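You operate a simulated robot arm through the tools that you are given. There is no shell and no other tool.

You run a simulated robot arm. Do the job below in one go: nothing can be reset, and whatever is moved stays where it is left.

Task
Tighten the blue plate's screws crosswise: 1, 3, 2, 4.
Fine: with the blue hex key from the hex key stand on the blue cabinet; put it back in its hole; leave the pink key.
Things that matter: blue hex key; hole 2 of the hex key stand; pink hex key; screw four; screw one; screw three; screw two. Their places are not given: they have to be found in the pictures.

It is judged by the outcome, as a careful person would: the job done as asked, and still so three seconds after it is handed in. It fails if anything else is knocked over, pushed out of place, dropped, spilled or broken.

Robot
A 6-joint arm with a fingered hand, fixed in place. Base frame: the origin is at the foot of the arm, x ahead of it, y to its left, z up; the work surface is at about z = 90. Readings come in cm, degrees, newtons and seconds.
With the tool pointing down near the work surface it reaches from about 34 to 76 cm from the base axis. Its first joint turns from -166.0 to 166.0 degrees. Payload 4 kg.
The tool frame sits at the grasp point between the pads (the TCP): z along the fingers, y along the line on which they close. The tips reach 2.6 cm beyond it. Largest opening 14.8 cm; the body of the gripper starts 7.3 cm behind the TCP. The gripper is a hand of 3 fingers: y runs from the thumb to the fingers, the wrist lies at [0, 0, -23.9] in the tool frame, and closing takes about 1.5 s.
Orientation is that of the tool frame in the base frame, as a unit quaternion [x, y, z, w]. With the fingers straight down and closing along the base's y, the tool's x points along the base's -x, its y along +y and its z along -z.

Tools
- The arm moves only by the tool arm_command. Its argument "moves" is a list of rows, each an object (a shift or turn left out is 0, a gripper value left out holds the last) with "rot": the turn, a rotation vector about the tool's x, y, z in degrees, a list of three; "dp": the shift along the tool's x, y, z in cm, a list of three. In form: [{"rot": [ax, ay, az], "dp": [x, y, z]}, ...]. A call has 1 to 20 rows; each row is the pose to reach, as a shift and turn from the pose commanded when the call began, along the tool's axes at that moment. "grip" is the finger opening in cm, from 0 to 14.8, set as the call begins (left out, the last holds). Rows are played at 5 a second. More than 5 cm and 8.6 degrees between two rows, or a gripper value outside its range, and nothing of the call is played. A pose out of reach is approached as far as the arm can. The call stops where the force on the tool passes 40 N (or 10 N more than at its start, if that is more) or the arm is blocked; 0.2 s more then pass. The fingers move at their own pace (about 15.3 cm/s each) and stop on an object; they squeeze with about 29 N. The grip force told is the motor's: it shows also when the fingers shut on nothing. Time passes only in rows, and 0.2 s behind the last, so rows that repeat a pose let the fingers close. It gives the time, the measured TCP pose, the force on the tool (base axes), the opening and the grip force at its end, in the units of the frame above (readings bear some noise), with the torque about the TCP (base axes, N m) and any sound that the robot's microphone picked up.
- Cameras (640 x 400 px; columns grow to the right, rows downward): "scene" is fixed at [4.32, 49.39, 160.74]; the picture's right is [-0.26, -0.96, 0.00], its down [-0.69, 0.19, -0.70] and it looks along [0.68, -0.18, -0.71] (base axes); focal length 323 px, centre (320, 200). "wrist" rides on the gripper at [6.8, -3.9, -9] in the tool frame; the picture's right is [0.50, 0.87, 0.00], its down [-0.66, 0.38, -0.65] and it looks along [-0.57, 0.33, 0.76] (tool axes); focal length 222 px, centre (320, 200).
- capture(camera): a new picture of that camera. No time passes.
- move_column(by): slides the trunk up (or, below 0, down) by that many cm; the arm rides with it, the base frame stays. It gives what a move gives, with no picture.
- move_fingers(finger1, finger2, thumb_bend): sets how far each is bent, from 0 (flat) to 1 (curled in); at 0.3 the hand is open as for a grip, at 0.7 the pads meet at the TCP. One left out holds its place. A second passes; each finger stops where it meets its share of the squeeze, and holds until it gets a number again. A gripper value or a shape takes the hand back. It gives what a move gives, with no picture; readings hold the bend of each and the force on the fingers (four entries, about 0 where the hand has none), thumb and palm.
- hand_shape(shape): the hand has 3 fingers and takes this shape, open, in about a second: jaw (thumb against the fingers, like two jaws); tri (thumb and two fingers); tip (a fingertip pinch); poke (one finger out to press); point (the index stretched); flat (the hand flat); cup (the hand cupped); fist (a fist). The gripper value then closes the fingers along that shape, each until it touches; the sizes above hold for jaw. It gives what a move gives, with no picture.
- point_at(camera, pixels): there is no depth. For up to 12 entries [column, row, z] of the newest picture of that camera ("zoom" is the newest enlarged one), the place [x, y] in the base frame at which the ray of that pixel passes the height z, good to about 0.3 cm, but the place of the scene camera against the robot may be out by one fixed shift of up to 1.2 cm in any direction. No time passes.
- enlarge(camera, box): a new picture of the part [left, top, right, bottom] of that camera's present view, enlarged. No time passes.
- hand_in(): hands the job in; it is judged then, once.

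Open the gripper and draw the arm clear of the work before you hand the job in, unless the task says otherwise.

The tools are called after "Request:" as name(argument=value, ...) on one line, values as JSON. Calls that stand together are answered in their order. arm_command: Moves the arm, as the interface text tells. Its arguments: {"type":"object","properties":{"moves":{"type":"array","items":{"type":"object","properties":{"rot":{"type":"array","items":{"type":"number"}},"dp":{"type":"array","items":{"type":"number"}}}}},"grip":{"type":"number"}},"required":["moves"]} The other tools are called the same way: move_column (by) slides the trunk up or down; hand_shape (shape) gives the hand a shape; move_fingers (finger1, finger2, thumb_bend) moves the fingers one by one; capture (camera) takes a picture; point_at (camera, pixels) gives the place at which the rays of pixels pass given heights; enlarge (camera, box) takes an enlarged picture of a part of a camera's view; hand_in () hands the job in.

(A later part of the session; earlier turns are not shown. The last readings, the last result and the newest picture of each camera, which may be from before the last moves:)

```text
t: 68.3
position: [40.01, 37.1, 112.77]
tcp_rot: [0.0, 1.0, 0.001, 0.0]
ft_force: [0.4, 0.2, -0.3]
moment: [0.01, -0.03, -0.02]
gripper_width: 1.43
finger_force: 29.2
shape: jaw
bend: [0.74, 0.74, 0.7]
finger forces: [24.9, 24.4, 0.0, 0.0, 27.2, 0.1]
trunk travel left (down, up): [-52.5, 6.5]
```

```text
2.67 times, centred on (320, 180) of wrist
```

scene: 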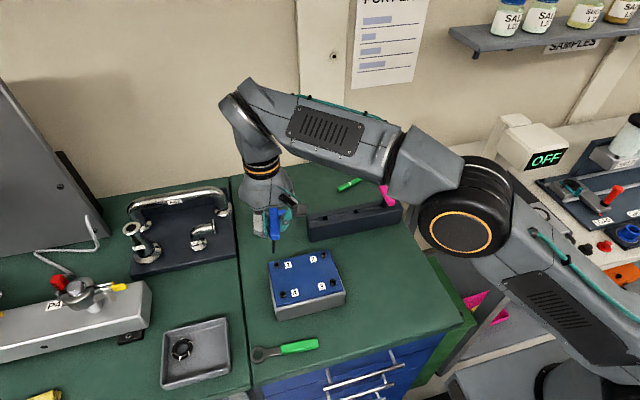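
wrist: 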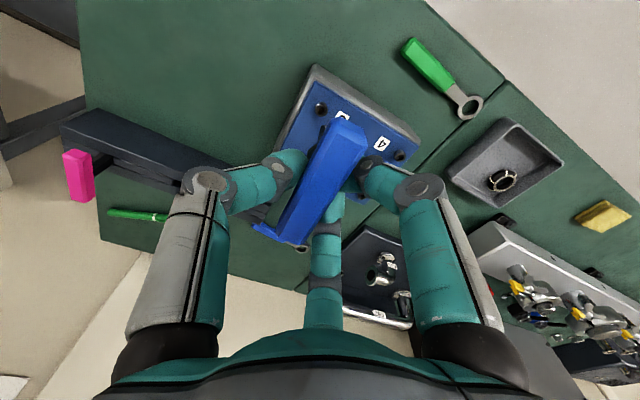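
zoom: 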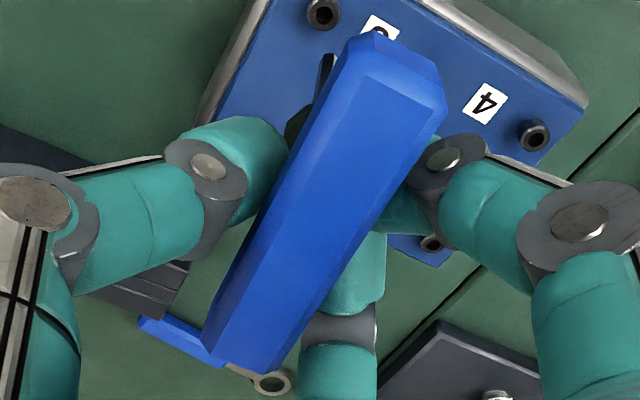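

Solving both views: the key leans about 6° in the grip (direction [−0.062,0.09,1] in the tool frame), with the handle centre offset by about [0.64,−0.52] cm. I tilt the tool by [5.2,3.55,0]° to make the key upright and shift so the tip stays over screw 3.

Request:
arm_command(moves=[{"rot": [2.6, 1.8, 0], "dp": [-0.4, 0.43, 0]}, {"rot": [5.2, 3.55, 0], "dp": [-0.8, 0.87, 0]}, {"rot": [5.2, 3.55, 0], "dp": [-0.8, 0.87, 0]}])

Request:
enlarge(camera="scene", box=[310, 255, 358, 285])

Request:
enlarge(camera="wrist", box=[280, 95, 360, 145])

```text
t: 69.1
position: [40.77, 37.84, 112.81]
tcp_rot: [0.001, 0.998, -0.045, -0.033]
ft_force: [-0.2, -0.9, -1.3]
moment: [-0.03, -0.03, 0.03]
gripper_width: 1.42
finger_force: 29.0
shape: jaw
bend: [0.74, 0.74, 0.7]
finger forces: [24.8, 24.6, 0.0, 0.0, 27.2, 0.1]
trunk travel left (down, up): [-52.5, 6.5]
```

```text
13.33 times, centred on (334, 270) of scene
```

zoom: 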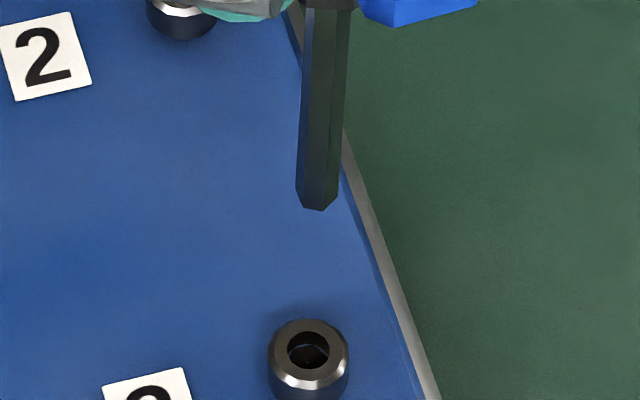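

```text
8.00 times, centred on (320, 120) of wrist
```

zoom: 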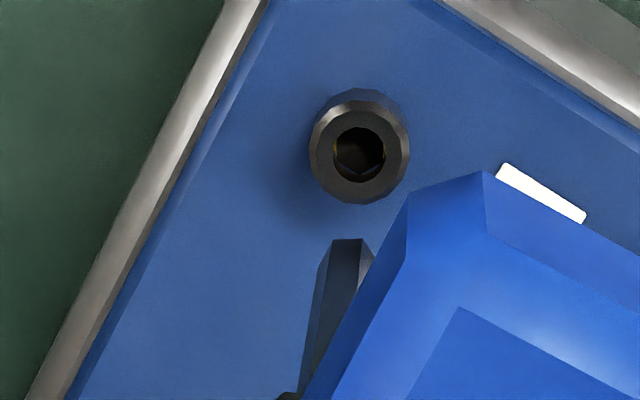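

The key is upright now (scene slope matches the vertical). I descend 4.2 cm along the key's axis, i.e. tool direction [−0.062,0.09,0.994].

Request:
arm_command(moves=[{"dp": [-0.06, 0.09, 0.99]}, {"dp": [-0.12, 0.18, 1.99]}, {"dp": [-0.19, 0.27, 2.98]}, {"dp": [-0.23, 0.34, 3.73]}, {"dp": [-0.26, 0.38, 4.17]}, {"dp": [-0.26, 0.38, 4.17]}])

Request:
enlarge(camera="scene", box=[313, 265, 353, 290])

Request:
enlarge(camera="wrist", box=[304, 110, 344, 135])

```text
t: 70.5
position: [40.71, 37.88, 108.58]
tcp_rot: [0.0, 0.999, -0.044, -0.032]
ft_force: [0.0, 0.3, -0.6]
moment: [0.02, 0.01, 0.01]
gripper_width: 1.42
finger_force: 29.3
shape: jaw
bend: [0.74, 0.74, 0.7]
finger forces: [24.8, 24.7, 0.0, 0.0, 27.2, 0.0]
trunk travel left (down, up): [-52.5, 6.5]
```

```text
16.00 times, centred on (333, 278) of scene
```

zoom: 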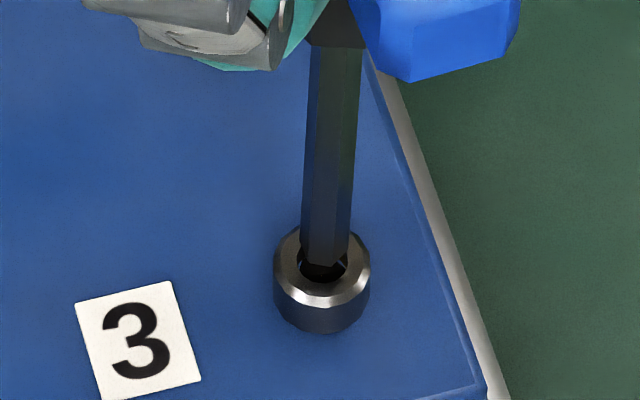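

```text
16.00 times, centred on (324, 122) of wrist
```

zoom: 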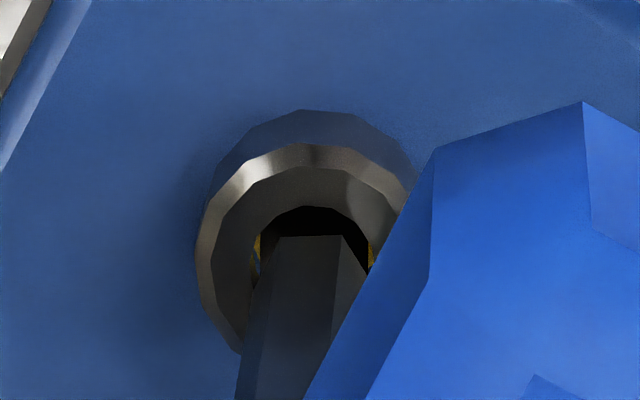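

Tip and socket agree within ~0.06 cm in both views. I shift (+0.06,+0.03) and lower 0.75 cm along the key axis in small steps.

Request:
arm_command(moves=[{"dp": [-0.07, 0.05, 0.2]}, {"dp": [-0.085, 0.065, 0.4]}, {"dp": [-0.095, 0.08, 0.55]}, {"dp": [-0.1, 0.09, 0.65]}, {"dp": [-0.105, 0.098, 0.75]}, {"dp": [-0.105, 0.098, 0.75]}])

Request:
enlarge(camera="scene", box=[313, 265, 353, 290])

```text
t: 71.9
position: [40.79, 37.99, 107.87]
tcp_rot: [0.001, 0.998, -0.044, -0.032]
ft_force: [0.2, -0.3, -1.2]
moment: [-0.01, 0.02, 0.0]
gripper_width: 1.41
finger_force: 29.1
shape: jaw
bend: [0.74, 0.74, 0.7]
finger forces: [24.9, 24.4, 0.0, 0.1, 27.2, 0.0]
trunk travel left (down, up): [-52.5, 6.5]
```

```text
16.00 times, centred on (333, 278) of scene
```

zoom: 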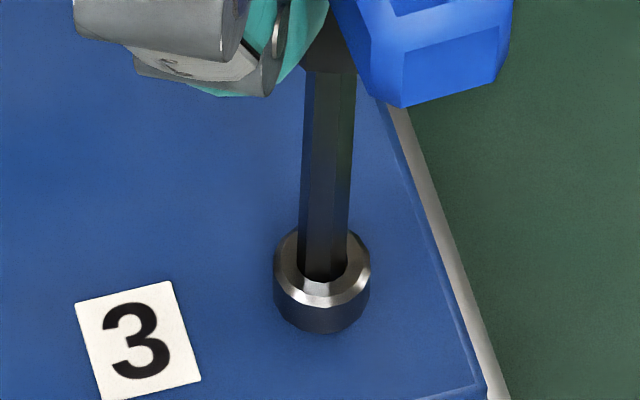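

The tip is inside the socket, no force yet. I lower another 0.2 cm.

Request:
arm_command(moves=[{"dp": [-0.004, 0.006, 0.07]}, {"dp": [-0.008, 0.012, 0.14]}, {"dp": [-0.012, 0.018, 0.2]}, {"dp": [-0.012, 0.018, 0.2]}])

```text
t: 72.9
position: [40.77, 37.96, 107.79]
tcp_rot: [0.0, 0.999, -0.044, -0.032]
ft_force: [0.1, 0.5, 2.6]
moment: [-0.04, 0.03, 0.0]
gripper_width: 1.43
finger_force: 29.2
shape: jaw
bend: [0.74, 0.74, 0.7]
finger forces: [25.3, 24.6, 0.0, 0.1, 27.6, 0.0]
trunk travel left (down, up): [-52.5, 6.5]
```

Contact begins at 2.6 N. I now turn 40° clockwise about the key's own axis, with the TCP circling it and a slight down-feed.

Request:
arm_command(moves=[{"rot": [-0.31, 0.45, 4.97], "dp": [-0.045, -0.054, 0.033]}, {"rot": [-0.62, 0.9, 9.94], "dp": [-0.083, -0.113, 0.056]}, {"rot": [-0.93, 1.35, 14.91], "dp": [-0.116, -0.176, 0.075]}, {"rot": [-1.23, 1.8, 19.88], "dp": [-0.144, -0.242, 0.094]}, {"rot": [-1.54, 2.25, 24.85], "dp": [-0.165, -0.309, 0.109]}, {"rot": [-1.85, 2.7, 29.82], "dp": [-0.179, -0.378, 0.124]}, {"rot": [-2.16, 3.15, 34.79], "dp": [-0.188, -0.449, 0.135]}, {"rot": [-2.47, 3.6, 39.76], "dp": [-0.191, -0.519, 0.152]}])

Request:
enlarge(camera="scene", box=[313, 265, 353, 290])

```text
t: 74.7
position: [41.01, 37.45, 107.66]
tcp_rot: [0.343, 0.938, -0.031, -0.046]
ft_force: [0.5, 0.4, 9.0]
moment: [0.04, -0.01, 0.01]
gripper_width: 1.44
finger_force: 28.4
shape: jaw
bend: [0.74, 0.74, 0.7]
finger forces: [26.8, 26.4, 0.1, 0.1, 28.2, 0.0]
trunk travel left (down, up): [-52.5, 6.5]
```

```text
16.00 times, centred on (333, 278) of scene
```

zoom: 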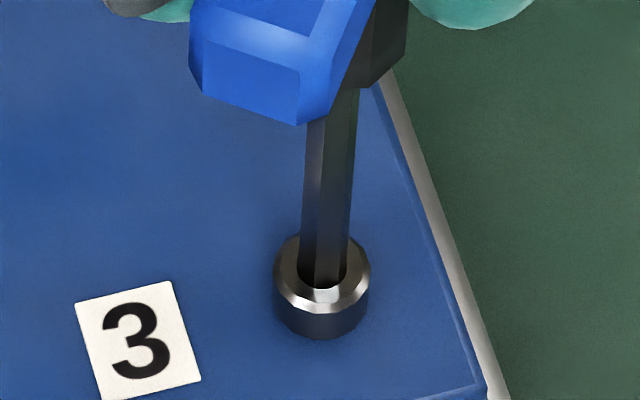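

The key stays upright, side forces are ~0.5 N, and the head is sinking (row 333→339). I turn the next 40° the same way.

Request:
arm_command(moves=[{"rot": [-0.31, 0.45, 4.97], "dp": [-0.043, -0.057, 0.01]}, {"rot": [-0.62, 0.9, 9.94], "dp": [-0.081, -0.117, 0.018]}, {"rot": [-0.93, 1.35, 14.91], "dp": [-0.113, -0.18, 0.029]}, {"rot": [-1.23, 1.8, 19.88], "dp": [-0.14, -0.247, 0.039]}, {"rot": [-1.54, 2.25, 24.85], "dp": [-0.161, -0.314, 0.05]}, {"rot": [-1.85, 2.7, 29.82], "dp": [-0.175, -0.384, 0.061]}, {"rot": [-2.16, 3.15, 34.79], "dp": [-0.184, -0.454, 0.074]}, {"rot": [-2.47, 3.6, 39.76], "dp": [-0.187, -0.524, 0.087]}])

Request:
enlarge(camera="scene", box=[313, 265, 353, 290])

```text
t: 76.5
position: [40.78, 36.81, 107.53]
tcp_rot: [0.643, 0.764, -0.014, -0.053]
ft_force: [0.2, 0.2, 5.0]
moment: [0.04, 0.01, 0.0]
gripper_width: 1.42
finger_force: 29.5
shape: jaw
bend: [0.74, 0.74, 0.7]
finger forces: [26.4, 25.2, 0.0, 0.0, 28.2, 0.0]
trunk travel left (down, up): [-52.5, 6.5]
```

```text
16.00 times, centred on (333, 278) of scene
```

zoom: 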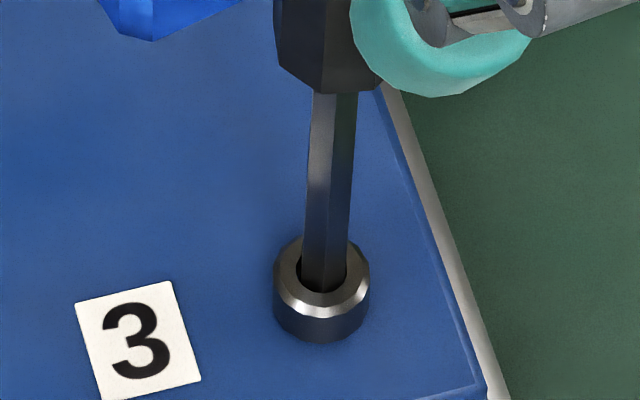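

Still smooth: 5 N down, no side force, head lower edge at row 343. Another 40° turn.

Request:
arm_command(moves=[{"rot": [-0.31, 0.45, 4.97], "dp": [-0.043, -0.056, 0.011]}, {"rot": [-0.62, 0.9, 9.94], "dp": [-0.081, -0.117, 0.022]}, {"rot": [-0.93, 1.35, 14.91], "dp": [-0.113, -0.18, 0.034]}, {"rot": [-1.23, 1.8, 19.88], "dp": [-0.141, -0.246, 0.046]}, {"rot": [-1.54, 2.25, 24.85], "dp": [-0.161, -0.313, 0.059]}, {"rot": [-1.85, 2.7, 29.82], "dp": [-0.176, -0.383, 0.072]}, {"rot": [-2.16, 3.15, 34.79], "dp": [-0.185, -0.453, 0.086]}, {"rot": [-2.47, 3.6, 39.76], "dp": [-0.188, -0.523, 0.102]}])

Request:
enlarge(camera="scene", box=[313, 265, 353, 290])

Request:
capture(camera="wrist")

```text
t: 78.3
position: [40.3, 36.7, 107.32]
tcp_rot: [0.865, 0.498, 0.004, -0.055]
ft_force: [0.3, -0.8, 3.8]
moment: [0.1, -0.01, 0.02]
gripper_width: 1.43
finger_force: 28.8
shape: jaw
bend: [0.74, 0.74, 0.7]
finger forces: [26.5, 24.3, 0.1, 0.0, 28.5, 0.0]
trunk travel left (down, up): [-52.5, 6.5]
```

```text
16.00 times, centred on (333, 278) of scene
```

zoom: 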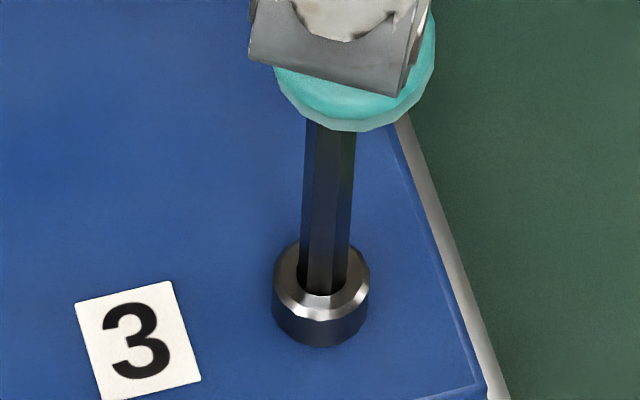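

```text
taken
```

wrist: 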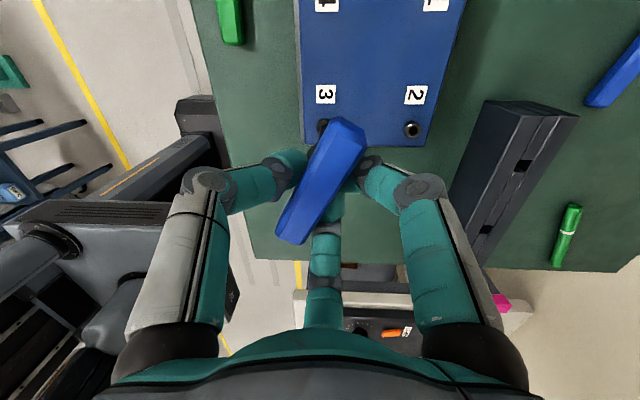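

120° turned, head at row 347, torque still near zero. Another 30°.

Request:
arm_command(moves=[{"rot": [-0.31, 0.45, 4.97], "dp": [-0.043, -0.056, 0.011]}, {"rot": [-0.62, 0.9, 9.94], "dp": [-0.081, -0.117, 0.022]}, {"rot": [-0.93, 1.35, 14.91], "dp": [-0.113, -0.18, 0.034]}, {"rot": [-1.23, 1.8, 19.88], "dp": [-0.141, -0.246, 0.046]}, {"rot": [-1.54, 2.25, 24.85], "dp": [-0.161, -0.313, 0.059]}, {"rot": [-1.85, 2.7, 29.82], "dp": [-0.176, -0.383, 0.072]}])

Request:
enlarge(camera="scene", box=[313, 265, 353, 290])

Request:
capture(camera="wrist")

```text
t: 79.7
position: [39.9, 36.73, 107.37]
tcp_rot: [0.965, 0.258, 0.017, -0.052]
ft_force: [-0.4, -0.4, 0.7]
moment: [-0.02, -0.04, 0.06]
gripper_width: 1.43
finger_force: 28.6
shape: jaw
bend: [0.74, 0.74, 0.7]
finger forces: [26.7, 23.1, 0.1, 0.0, 28.7, 0.0]
trunk travel left (down, up): [-52.5, 6.5]
```

```text
16.00 times, centred on (333, 278) of scene
```

zoom: 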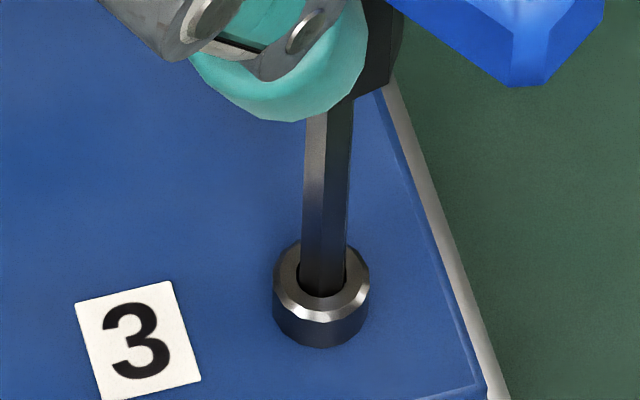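

```text
taken
```

wrist: 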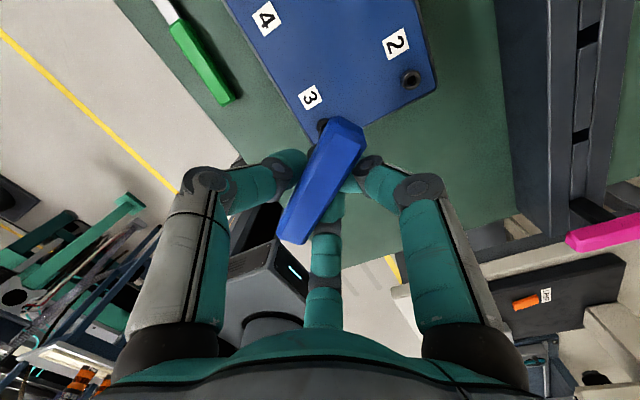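

150° turned, torque rising to 0.06 N·m, down-force small. I feed down a bit and turn 20° more.

Request:
arm_command(moves=[{"rot": [-0.31, 0.45, 4.97], "dp": [-0.045, -0.054, 0.04]}, {"rot": [-0.62, 0.9, 9.94], "dp": [-0.084, -0.113, 0.07]}, {"rot": [-0.93, 1.35, 14.91], "dp": [-0.116, -0.176, 0.08]}, {"rot": [-1.23, 1.8, 19.88], "dp": [-0.143, -0.243, 0.09]}])

Request:
enlarge(camera="scene", box=[313, 265, 353, 290])

Request:
capture(camera="wrist")

```text
t: 80.7
position: [39.63, 36.83, 107.27]
tcp_rot: [0.995, 0.085, 0.027, -0.049]
ft_force: [0.3, 1.4, 3.8]
moment: [0.03, 0.0, 0.15]
gripper_width: 1.44
finger_force: 29.2
shape: jaw
bend: [0.74, 0.74, 0.7]
finger forces: [29.7, 23.2, 0.0, 0.0, 31.9, 0.0]
trunk travel left (down, up): [-52.5, 6.5]
```

```text
16.00 times, centred on (333, 278) of scene
```

zoom: 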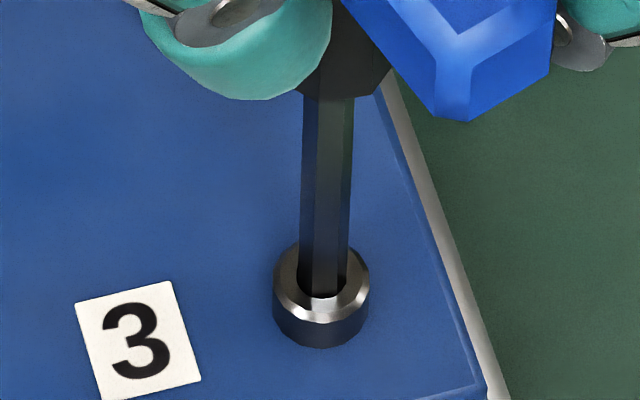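

```text
taken
```

wrist: 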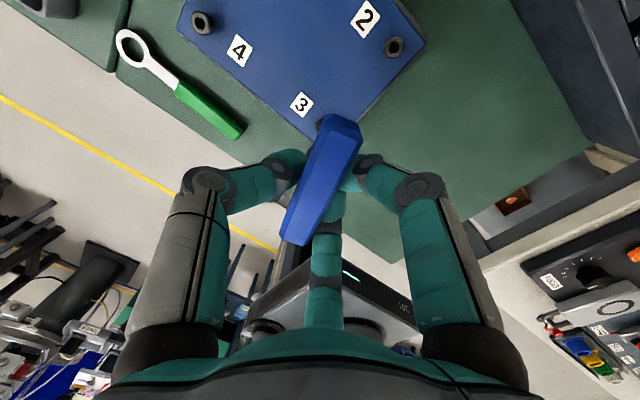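

Torque is 0.15 N·m and the head no longer sinks (row 348). I turn 15° more to finish it at about the same torque as screw 1.

Request:
arm_command(moves=[{"rot": [-0.25, 0.36, 3.98], "dp": [-0.035, -0.045, 0.002]}, {"rot": [-0.49, 0.72, 7.95], "dp": [-0.066, -0.094, 0.004]}, {"rot": [-0.74, 1.08, 11.93], "dp": [-0.092, -0.144, 0.007]}, {"rot": [-0.93, 1.35, 14.91], "dp": [-0.112, -0.182, 0.01]}, {"rot": [-0.93, 1.35, 14.91], "dp": [-0.112, -0.182, 0.01]}])

Request:
enlarge(camera="scene", box=[313, 265, 353, 290])

Request:
capture(camera="wrist")

```text
t: 81.9
position: [39.37, 36.95, 107.25]
tcp_rot: [0.997, -0.045, 0.033, -0.044]
ft_force: [-0.5, 0.3, 7.5]
moment: [0.06, -0.06, 0.24]
gripper_width: 1.44
finger_force: 29.0
shape: jaw
bend: [0.74, 0.74, 0.7]
finger forces: [31.1, 23.3, 0.0, 0.0, 33.2, 0.1]
trunk travel left (down, up): [-52.5, 6.5]
```

```text
16.00 times, centred on (333, 278) of scene
```

zoom: 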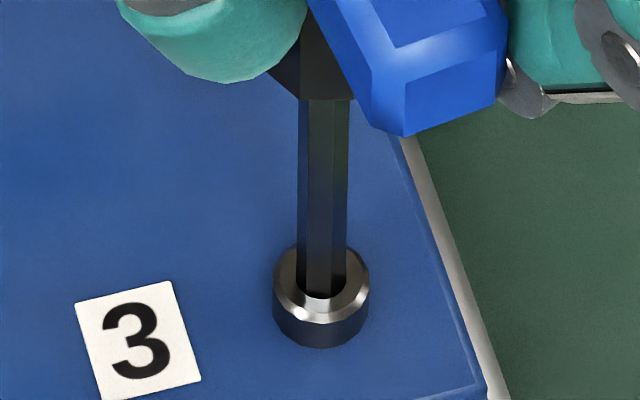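

```text
taken
```

wrist: 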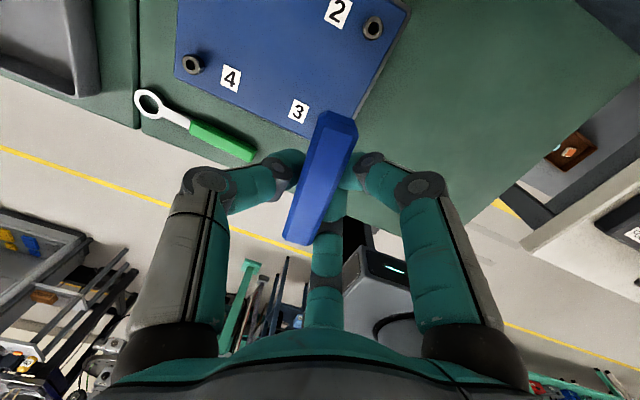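

Torque 0.24 N·m with the head fully down (row 348): screw 3 is tight. I lift the key straight out along its axis.

Request:
arm_command(moves=[{"dp": [0.02, -0.03, -0.3]}, {"dp": [0.05, -0.07, -0.8]}, {"dp": [0.09, -0.135, -1.5]}, {"dp": [0.155, -0.225, -2.5]}, {"dp": [0.22, -0.32, -3.5]}, {"dp": [0.31, -0.45, -5]}, {"dp": [0.31, -0.45, -5]}])

Request:
capture(camera="wrist")

Request:
enlarge(camera="wrist", box=[170, 10, 410, 160])

Request:
enlarge(camera="scene", box=[262, 242, 350, 304])

```text
t: 83.5
position: [39.55, 36.98, 112.17]
tcp_rot: [0.998, -0.045, 0.032, -0.044]
ft_force: [-0.3, -0.5, -1.1]
moment: [-0.02, 0.03, -0.02]
gripper_width: 1.39
finger_force: 29.2
shape: jaw
bend: [0.74, 0.74, 0.7]
finger forces: [26.0, 25.8, 0.1, 0.0, 27.1, 0.1]
trunk travel left (down, up): [-52.5, 6.5]
```

```text
taken
```

wrist: 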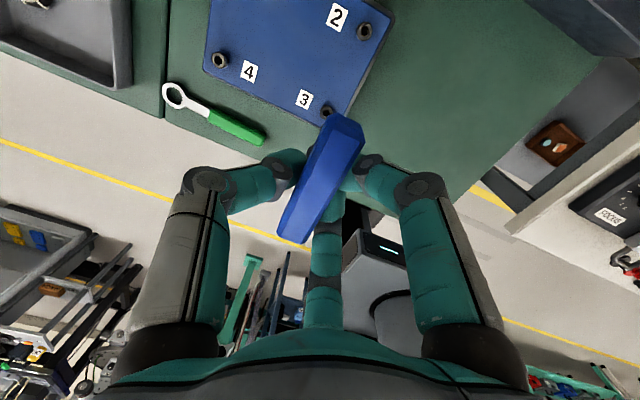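

```text
2.67 times, centred on (290, 85) of wrist
```

zoom: 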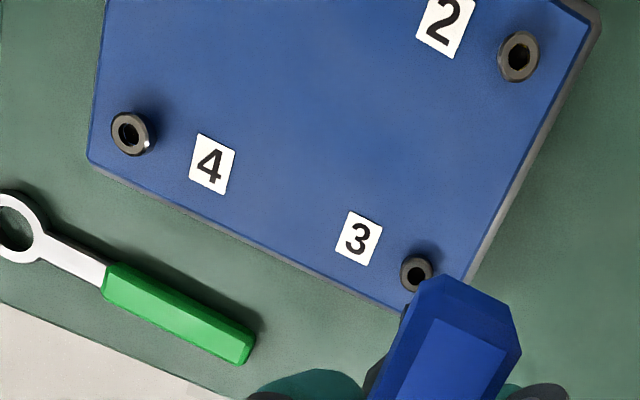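

```text
6.45 times, centred on (306, 273) of scene
```

zoom: 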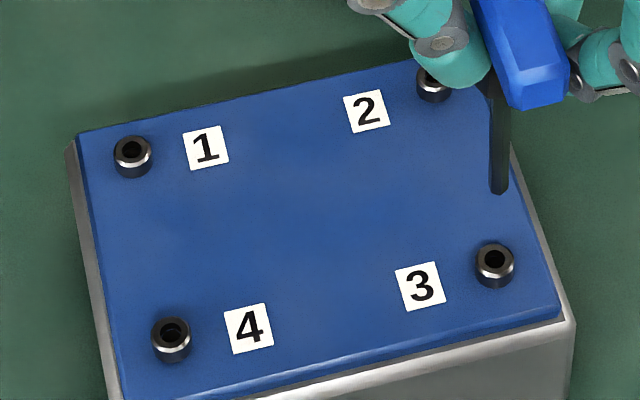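

Screw 3's head is visibly lower now. Next is screw 2 near (47.65,37.4); I move above it while unwinding 185° counter-clockwise about the key axis.

Request:
arm_command(moves=[{"rot": [0.52, -0.77, -8.45], "dp": [0, 0, -0.3]}, {"rot": [1.05, -1.53, -16.9], "dp": [1, -0.2, -0.3]}, {"rot": [1.57, -2.3, -25.35], "dp": [2, -0.4, -0.3]}, {"rot": [2.1, -3.06, -33.8], "dp": [3, -0.6, -0.3]}, {"rot": [2.62, -3.83, -42.25], "dp": [4, -0.8, -0.3]}, {"rot": [3.14, -4.59, -50.7], "dp": [5, -1, -0.3]}, {"rot": [3.67, -5.36, -59.15], "dp": [6, -1.2, -0.2]}, {"rot": [4.19, -6.12, -67.6], "dp": [7, -1.4, -0.1]}, {"rot": [4.72, -6.89, -76.05], "dp": [8, -1.6, 0]}, {"rot": [5.24, -7.65, -84.5], "dp": [8.71, -1.78, 0.09]}, {"rot": [5.76, -8.42, -92.95], "dp": [8.71, -1.78, 0.09]}, {"rot": [6.29, -9.18, -101.4], "dp": [8.71, -1.78, 0.09]}, {"rot": [6.81, -9.95, -109.85], "dp": [8.71, -1.78, 0.09]}, {"rot": [7.34, -10.71, -118.3], "dp": [8.71, -1.78, 0.09]}, {"rot": [7.86, -11.48, -126.75], "dp": [8.71, -1.78, 0.09]}, {"rot": [8.38, -12.24, -135.2], "dp": [8.71, -1.78, 0.09]}, {"rot": [8.91, -13.01, -143.65], "dp": [8.71, -1.78, 0.09]}, {"rot": [9.43, -13.77, -152.1], "dp": [8.71, -1.78, 0.09]}, {"rot": [9.96, -14.54, -160.55], "dp": [8.71, -1.78, 0.09]}, {"rot": [10.48, -15.3, -169], "dp": [8.71, -1.78, 0.09]}])

Request:
arm_command(moves=[{"rot": [0.46, -0.68, -7.46]}, {"rot": [0.93, -1.35, -14.91]}, {"rot": [0.93, -1.35, -14.91]}])

Request:
capture(camera="wrist")

Request:
enlarge(camera="wrist", box=[280, 95, 360, 145])

Request:
enlarge(camera="scene", box=[302, 222, 350, 252])

```text
t: 87.7
position: [48.36, 37.96, 112.91]
tcp_rot: [0.13, 0.99, -0.04, -0.037]
ft_force: [0.6, 0.2, -0.5]
moment: [0.02, -0.03, -0.02]
gripper_width: 1.4
finger_force: 28.9
shape: jaw
bend: [0.74, 0.74, 0.7]
finger forces: [26.5, 24.4, 0.0, 0.0, 27.1, 0.0]
trunk travel left (down, up): [-52.5, 6.5]
```

```text
t: 88.5
position: [48.37, 38.06, 112.82]
tcp_rot: [-0.001, 0.999, -0.044, -0.032]
ft_force: [-0.3, 0.5, 0.1]
moment: [0.03, 0.02, -0.01]
gripper_width: 1.41
finger_force: 28.9
shape: jaw
bend: [0.74, 0.74, 0.7]
finger forces: [26.5, 24.4, 0.0, 0.0, 27.2, 0.0]
trunk travel left (down, up): [-52.5, 6.5]
```

```text
taken
```

wrist: 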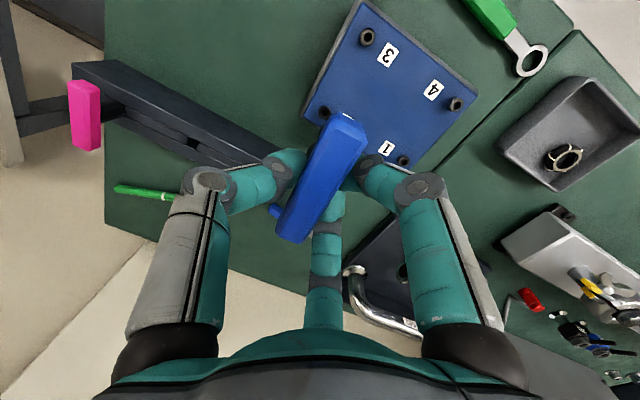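

```text
8.00 times, centred on (320, 120) of wrist
```

zoom: 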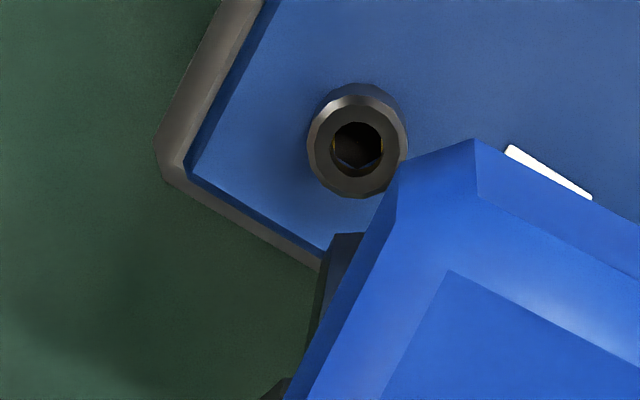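

```text
13.33 times, centred on (326, 237) of scene
```

zoom: 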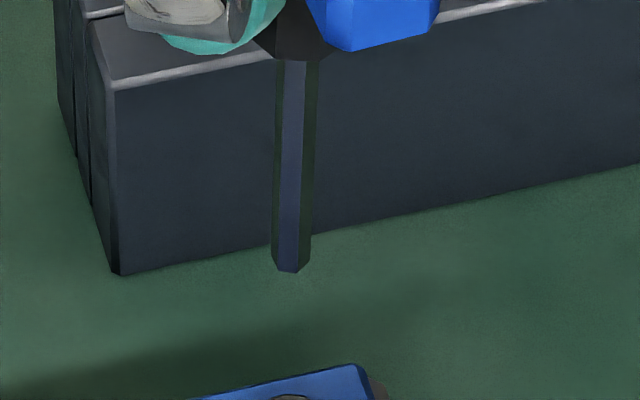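

The key is nearly upright over screw 2 (tip at (290,258), top (299,62) in the scene zoom). I zoom the wrist view on the tip to check its position and lean.

Request:
enlarge(camera="wrist", box=[300, 112, 348, 142])

Request:
enlarge(camera="scene", box=[302, 235, 350, 265])

```text
13.33 times, centred on (324, 127) of wrist
```

zoom: 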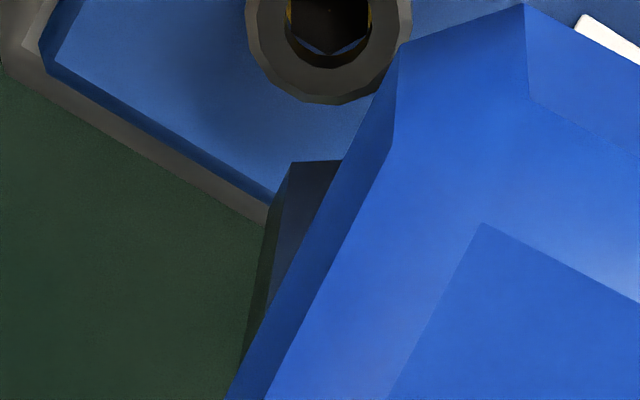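

```text
13.33 times, centred on (326, 250) of scene
```

zoom: 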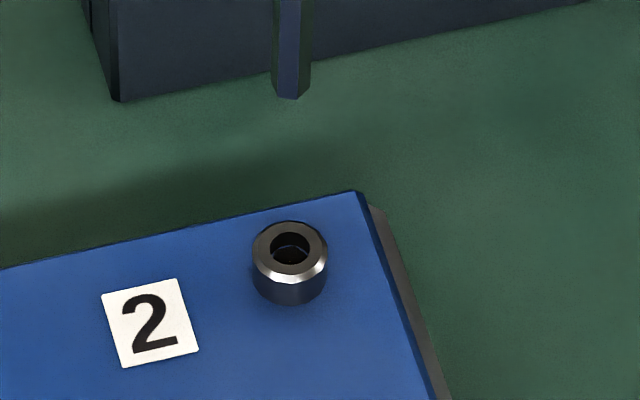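

The key is almost unchanged in tilt. I measure the handle's top face in the wrist view to update the rotation centre.

Request:
enlarge(camera="wrist", box=[240, 105, 400, 255])

```text
2.67 times, centred on (320, 180) of wrist
```

zoom: 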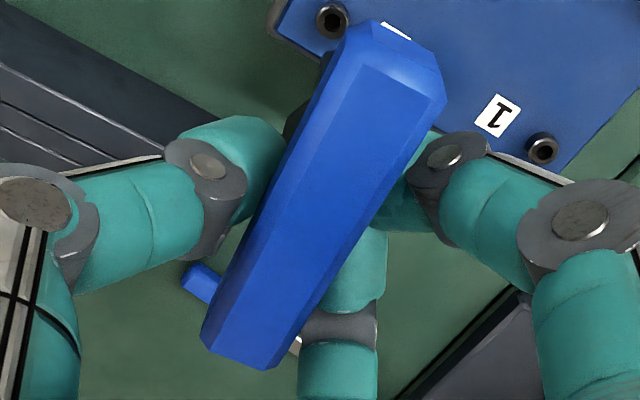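

Tip estimate is (47.6,37.45), right over screw 2. I descend 4.2 cm along the key axis and measure again.

Request:
arm_command(moves=[{"dp": [-0.06, 0.09, 0.99]}, {"dp": [-0.12, 0.18, 1.99]}, {"dp": [-0.19, 0.27, 2.98]}, {"dp": [-0.23, 0.34, 3.73]}, {"dp": [-0.26, 0.38, 4.17]}, {"dp": [-0.26, 0.38, 4.17]}])

Request:
enlarge(camera="scene", box=[304, 238, 344, 263])

Request:
enlarge(camera="wrist", box=[304, 110, 344, 135])

```text
t: 89.9
position: [48.35, 38.03, 108.69]
tcp_rot: [0.0, 0.998, -0.045, -0.033]
ft_force: [-0.1, 0.1, -0.5]
moment: [0.0, 0.03, 0.01]
gripper_width: 1.38
finger_force: 29.3
shape: jaw
bend: [0.74, 0.74, 0.7]
finger forces: [26.5, 24.5, 0.0, 0.1, 27.1, 0.0]
trunk travel left (down, up): [-52.5, 6.5]
```

```text
16.00 times, centred on (324, 250) of scene
```

zoom: 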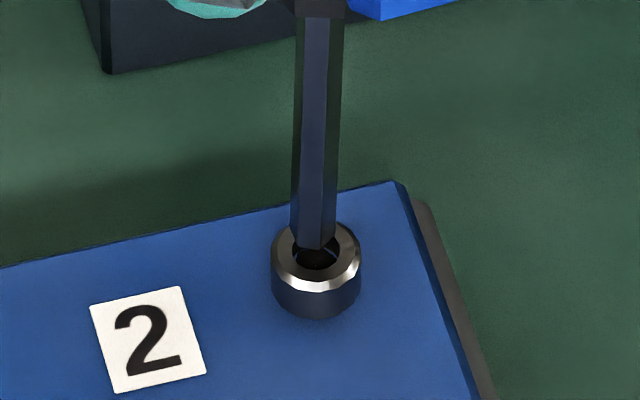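

```text
16.00 times, centred on (324, 122) of wrist
```

zoom: 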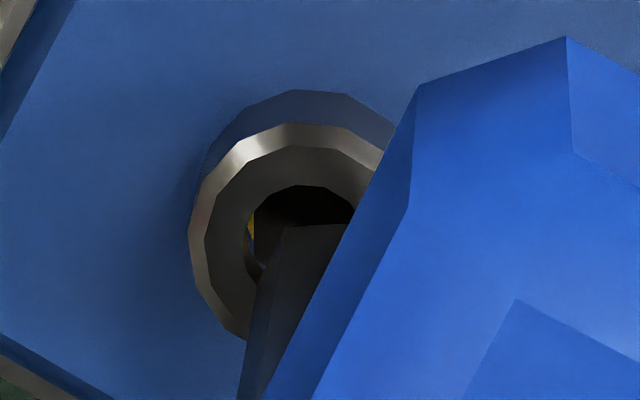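

Offsets are small: about +0.065 in x and −0.05 in y. I apply that and lower 0.6 cm in small steps.

Request:
arm_command(moves=[{"dp": [-0.065, -0.05, 0]}, {"dp": [-0.077, -0.032, 0.2]}, {"dp": [-0.09, -0.014, 0.4]}, {"dp": [-0.097, -0.005, 0.5]}, {"dp": [-0.102, 0.004, 0.6]}, {"dp": [-0.102, 0.004, 0.6]}])

Request:
enlarge(camera="scene", box=[304, 238, 344, 263])

Request:
enlarge(camera="wrist", box=[304, 110, 344, 135])

```text
t: 91.3
position: [48.38, 37.84, 108.14]
tcp_rot: [0.001, 0.999, -0.044, -0.032]
ft_force: [1.2, -0.5, -0.3]
moment: [0.04, -0.01, -0.01]
gripper_width: 1.39
finger_force: 29.4
shape: jaw
bend: [0.74, 0.74, 0.7]
finger forces: [26.5, 24.6, 0.0, 0.0, 27.1, 0.0]
trunk travel left (down, up): [-52.5, 6.5]
```

```text
16.00 times, centred on (324, 250) of scene
```

zoom: 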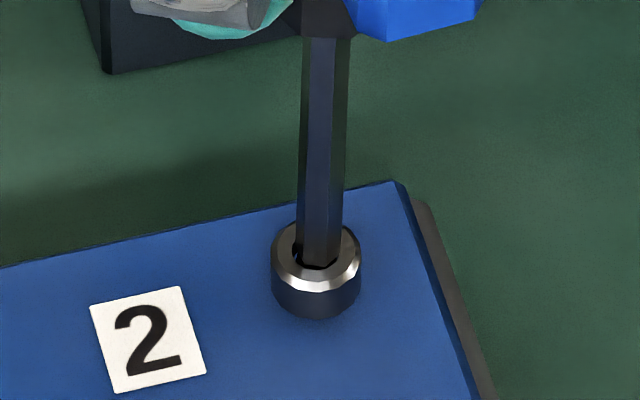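

```text
16.00 times, centred on (324, 122) of wrist
```

zoom: 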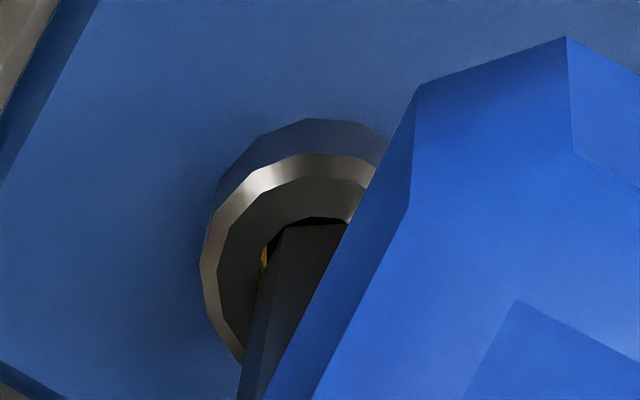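

The tip is about 0.2 cm above the socket with a residual of (+0.07,+0.05). I correct this and lower 0.65 cm.

Request:
arm_command(moves=[{"dp": [-0.07, 0.05, 0]}, {"dp": [-0.076, 0.059, 0.1]}, {"dp": [-0.088, 0.077, 0.3]}, {"dp": [-0.101, 0.095, 0.5]}, {"dp": [-0.11, 0.108, 0.65]}, {"dp": [-0.11, 0.108, 0.65]}])

Request:
enlarge(camera="scene", box=[304, 238, 344, 263])

Request:
enlarge(camera="wrist", box=[304, 110, 344, 135])

```text
t: 92.7
position: [48.49, 37.87, 107.56]
tcp_rot: [0.002, 0.999, -0.043, -0.031]
ft_force: [0.3, 1.4, 15.7]
moment: [-0.03, 0.04, 0.0]
gripper_width: 1.42
finger_force: 29.1
shape: jaw
bend: [0.74, 0.75, 0.7]
finger forces: [29.2, 28.1, 0.0, 0.0, 28.9, 0.0]
trunk travel left (down, up): [-52.5, 6.5]
```

```text
16.00 times, centred on (324, 250) of scene
```

zoom: 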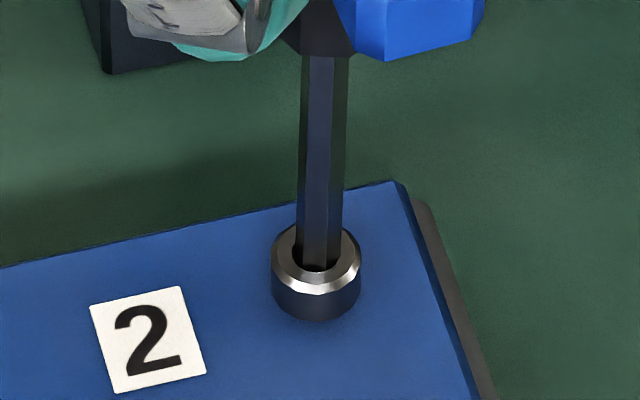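

```text
16.00 times, centred on (324, 122) of wrist
```

zoom: 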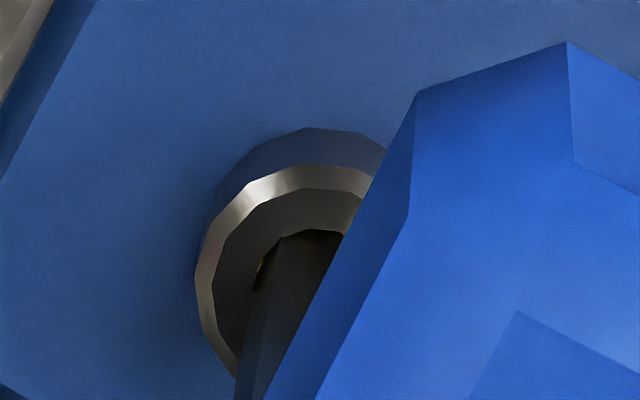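

The key is seated in screw 2 with 16 N. I turn 40° clockwise about the key axis without extra feed.

Request:
arm_command(moves=[{"rot": [-0.31, 0.45, 4.97], "dp": [-0.044, -0.064, 0.0]}, {"rot": [-0.62, 0.9, 9.94], "dp": [-0.083, -0.131, 0.0]}, {"rot": [-0.93, 1.35, 14.91], "dp": [-0.115, -0.201, 0.0]}, {"rot": [-1.23, 1.8, 19.88], "dp": [-0.141, -0.273, 0.005]}, {"rot": [-1.54, 2.25, 24.85], "dp": [-0.161, -0.348, 0.015]}, {"rot": [-1.85, 2.7, 29.82], "dp": [-0.174, -0.424, 0.025]}, {"rot": [-2.16, 3.15, 34.79], "dp": [-0.181, -0.501, 0.034]}, {"rot": [-2.47, 3.6, 39.76], "dp": [-0.18, -0.578, 0.041]}])

Request:
enlarge(camera="scene", box=[304, 238, 344, 263])

```text
t: 94.5
position: [48.72, 37.33, 107.48]
tcp_rot: [0.342, 0.938, -0.031, -0.044]
ft_force: [0.2, 0.9, 12.9]
moment: [0.01, 0.03, 0.03]
gripper_width: 1.43
finger_force: 28.8
shape: jaw
bend: [0.74, 0.75, 0.7]
finger forces: [29.3, 27.0, 0.0, 0.1, 28.9, 0.0]
trunk travel left (down, up): [-52.5, 6.5]
```

```text
16.00 times, centred on (324, 250) of scene
```

zoom: 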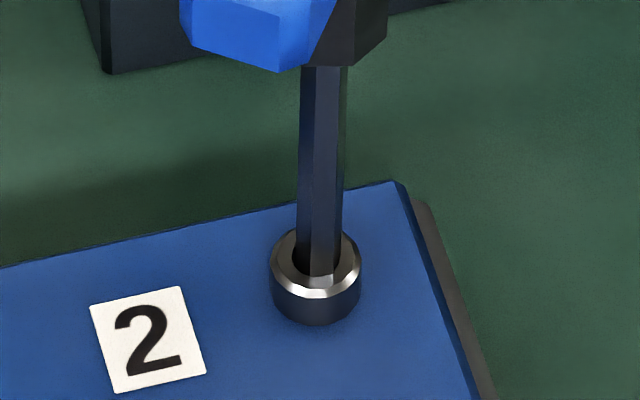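

The head sinks as it turns (row 321→325), forces fine. Next 40°.

Request:
arm_command(moves=[{"rot": [-0.31, 0.45, 4.97], "dp": [-0.044, -0.063, 0.008]}, {"rot": [-0.62, 0.9, 9.94], "dp": [-0.083, -0.13, 0.017]}, {"rot": [-0.93, 1.35, 14.91], "dp": [-0.116, -0.2, 0.026]}, {"rot": [-1.23, 1.8, 19.88], "dp": [-0.142, -0.271, 0.036]}, {"rot": [-1.54, 2.25, 24.85], "dp": [-0.163, -0.346, 0.047]}, {"rot": [-1.85, 2.7, 29.82], "dp": [-0.176, -0.421, 0.058]}, {"rot": [-2.16, 3.15, 34.79], "dp": [-0.183, -0.498, 0.069]}, {"rot": [-2.47, 3.6, 39.76], "dp": [-0.182, -0.574, 0.081]}])

Request:
arm_command(moves=[{"rot": [-0.31, 0.45, 4.97], "dp": [-0.044, -0.063, 0.009]}, {"rot": [-0.62, 0.9, 9.94], "dp": [-0.083, -0.13, 0.02]}, {"rot": [-0.93, 1.35, 14.91], "dp": [-0.116, -0.199, 0.03]}, {"rot": [-1.23, 1.8, 19.88], "dp": [-0.142, -0.271, 0.041]}, {"rot": [-1.54, 2.25, 24.85], "dp": [-0.163, -0.345, 0.053]}, {"rot": [-1.85, 2.7, 29.82], "dp": [-0.176, -0.421, 0.066]}, {"rot": [-2.16, 3.15, 34.79], "dp": [-0.183, -0.497, 0.078]}, {"rot": [-2.47, 3.6, 39.76], "dp": [-0.183, -0.573, 0.091]}])

Request:
enlarge(camera="scene", box=[304, 238, 344, 263])

Request:
capture(camera="wrist")

```text
t: 96.3
position: [48.32, 36.76, 107.55]
tcp_rot: [0.643, 0.764, -0.015, -0.053]
ft_force: [0.2, 0.6, 7.7]
moment: [0.03, 0.05, 0.01]
gripper_width: 1.42
finger_force: 29.2
shape: jaw
bend: [0.74, 0.75, 0.7]
finger forces: [29.1, 25.3, 0.0, 0.0, 28.7, 0.0]
trunk travel left (down, up): [-52.5, 6.5]
```

```text
t: 98.1
position: [47.77, 36.55, 107.37]
tcp_rot: [0.865, 0.498, 0.004, -0.056]
ft_force: [1.4, -0.3, 5.4]
moment: [0.03, -0.05, 0.09]
gripper_width: 1.44
finger_force: 28.8
shape: jaw
bend: [0.74, 0.75, 0.7]
finger forces: [29.4, 24.5, 0.1, 0.1, 28.9, 0.0]
trunk travel left (down, up): [-52.5, 6.5]
```

```text
16.00 times, centred on (324, 250) of scene
```

zoom: 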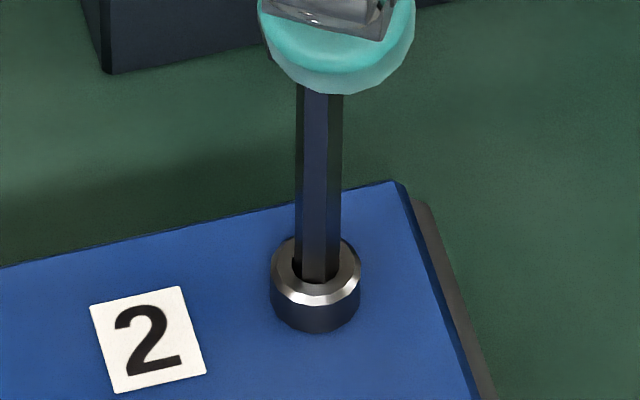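

```text
taken
```

wrist: 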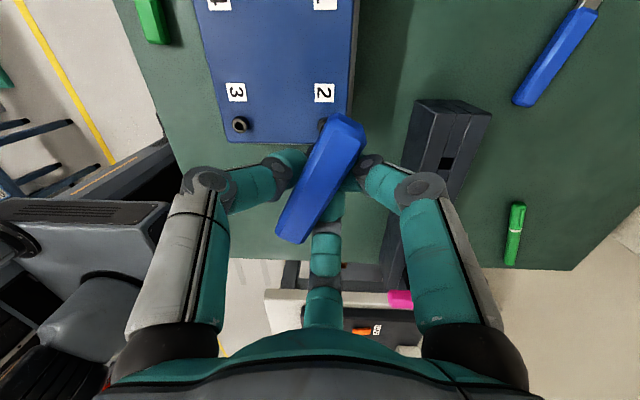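

120° done; head at row 332, torque 0.09 N·m. Another 30°, then check.

Request:
arm_command(moves=[{"rot": [-0.31, 0.45, 4.97], "dp": [-0.044, -0.063, 0.011]}, {"rot": [-0.62, 0.9, 9.94], "dp": [-0.083, -0.13, 0.022]}, {"rot": [-0.93, 1.35, 14.91], "dp": [-0.116, -0.199, 0.034]}, {"rot": [-1.23, 1.8, 19.88], "dp": [-0.142, -0.271, 0.045]}, {"rot": [-1.54, 2.25, 24.85], "dp": [-0.163, -0.345, 0.058]}, {"rot": [-1.85, 2.7, 29.82], "dp": [-0.176, -0.421, 0.07]}])

Request:
enlarge(camera="scene", box=[304, 238, 344, 263])

```text
t: 99.5
position: [47.49, 36.55, 107.37]
tcp_rot: [0.965, 0.257, 0.018, -0.053]
ft_force: [0.4, 0.2, 0.9]
moment: [0.05, 0.0, 0.1]
gripper_width: 1.41
finger_force: 29.2
shape: jaw
bend: [0.74, 0.75, 0.7]
finger forces: [28.9, 23.8, 0.0, 0.0, 29.4, 0.0]
trunk travel left (down, up): [-52.5, 6.5]
```

```text
16.00 times, centred on (324, 250) of scene
```

zoom: 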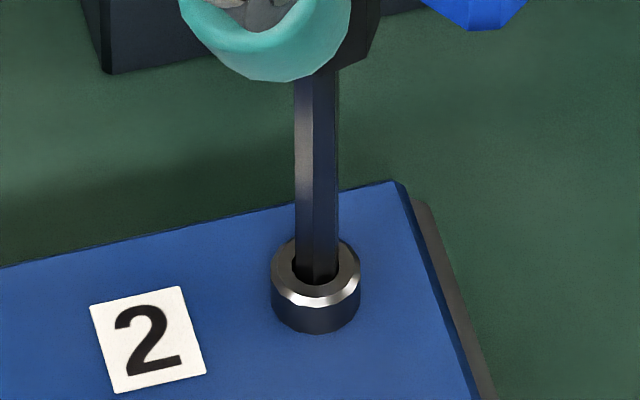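

Torque 0.10 N·m at 150°. I add a little down-feed and turn 20° more, then 15°.

Request:
arm_command(moves=[{"rot": [-0.31, 0.45, 4.97], "dp": [-0.046, -0.061, 0.04]}, {"rot": [-0.62, 0.9, 9.94], "dp": [-0.087, -0.126, 0.077]}, {"rot": [-0.93, 1.35, 14.91], "dp": [-0.12, -0.194, 0.091]}, {"rot": [-1.23, 1.8, 19.88], "dp": [-0.147, -0.265, 0.106]}])

Request:
arm_command(moves=[{"rot": [-0.25, 0.36, 3.98], "dp": [-0.036, -0.051, 0.002]}, {"rot": [-0.49, 0.72, 7.95], "dp": [-0.068, -0.104, 0.005]}, {"rot": [-0.74, 1.08, 11.93], "dp": [-0.096, -0.159, 0.008]}, {"rot": [-0.93, 1.35, 14.91], "dp": [-0.115, -0.201, 0.011]}, {"rot": [-0.93, 1.35, 14.91], "dp": [-0.115, -0.201, 0.011]}])

Request:
enlarge(camera="scene", box=[304, 238, 344, 263])

Request:
capture(camera="wrist")

```text
t: 100.5
position: [47.22, 36.74, 107.25]
tcp_rot: [0.995, 0.086, 0.026, -0.049]
ft_force: [0.3, 0.9, 8.4]
moment: [0.1, -0.02, 0.17]
gripper_width: 1.42
finger_force: 28.9
shape: jaw
bend: [0.74, 0.75, 0.7]
finger forces: [31.9, 24.0, 0.1, 0.0, 33.1, 0.0]
trunk travel left (down, up): [-52.5, 6.5]
```

```text
t: 101.7
position: [46.95, 36.88, 107.22]
tcp_rot: [0.997, -0.045, 0.032, -0.044]
ft_force: [-0.3, 0.1, 5.1]
moment: [0.15, -0.04, 0.18]
gripper_width: 1.42
finger_force: 29.0
shape: jaw
bend: [0.74, 0.75, 0.7]
finger forces: [31.7, 24.8, 0.0, 0.0, 34.3, 0.0]
trunk travel left (down, up): [-52.5, 6.5]
```

```text
16.00 times, centred on (324, 250) of scene
```

zoom: 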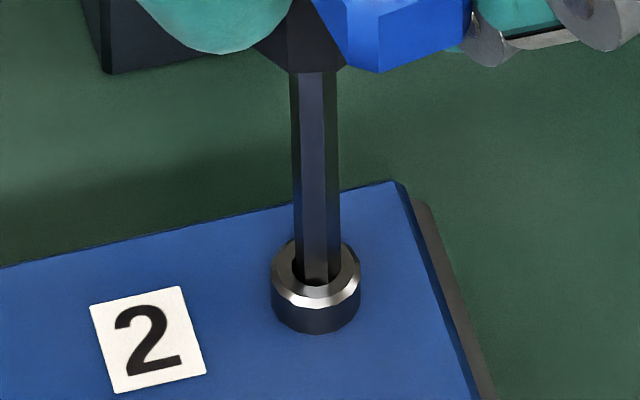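

```text
taken
```

wrist: 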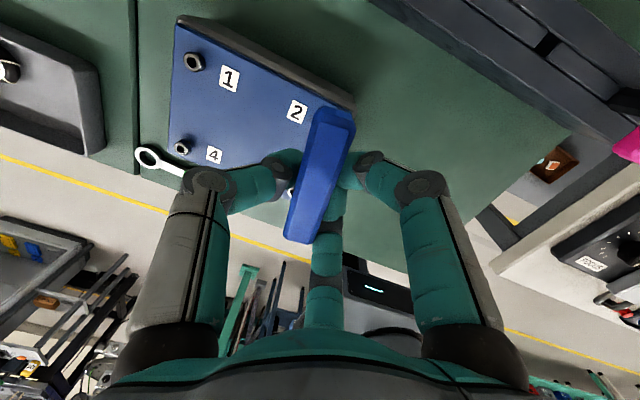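

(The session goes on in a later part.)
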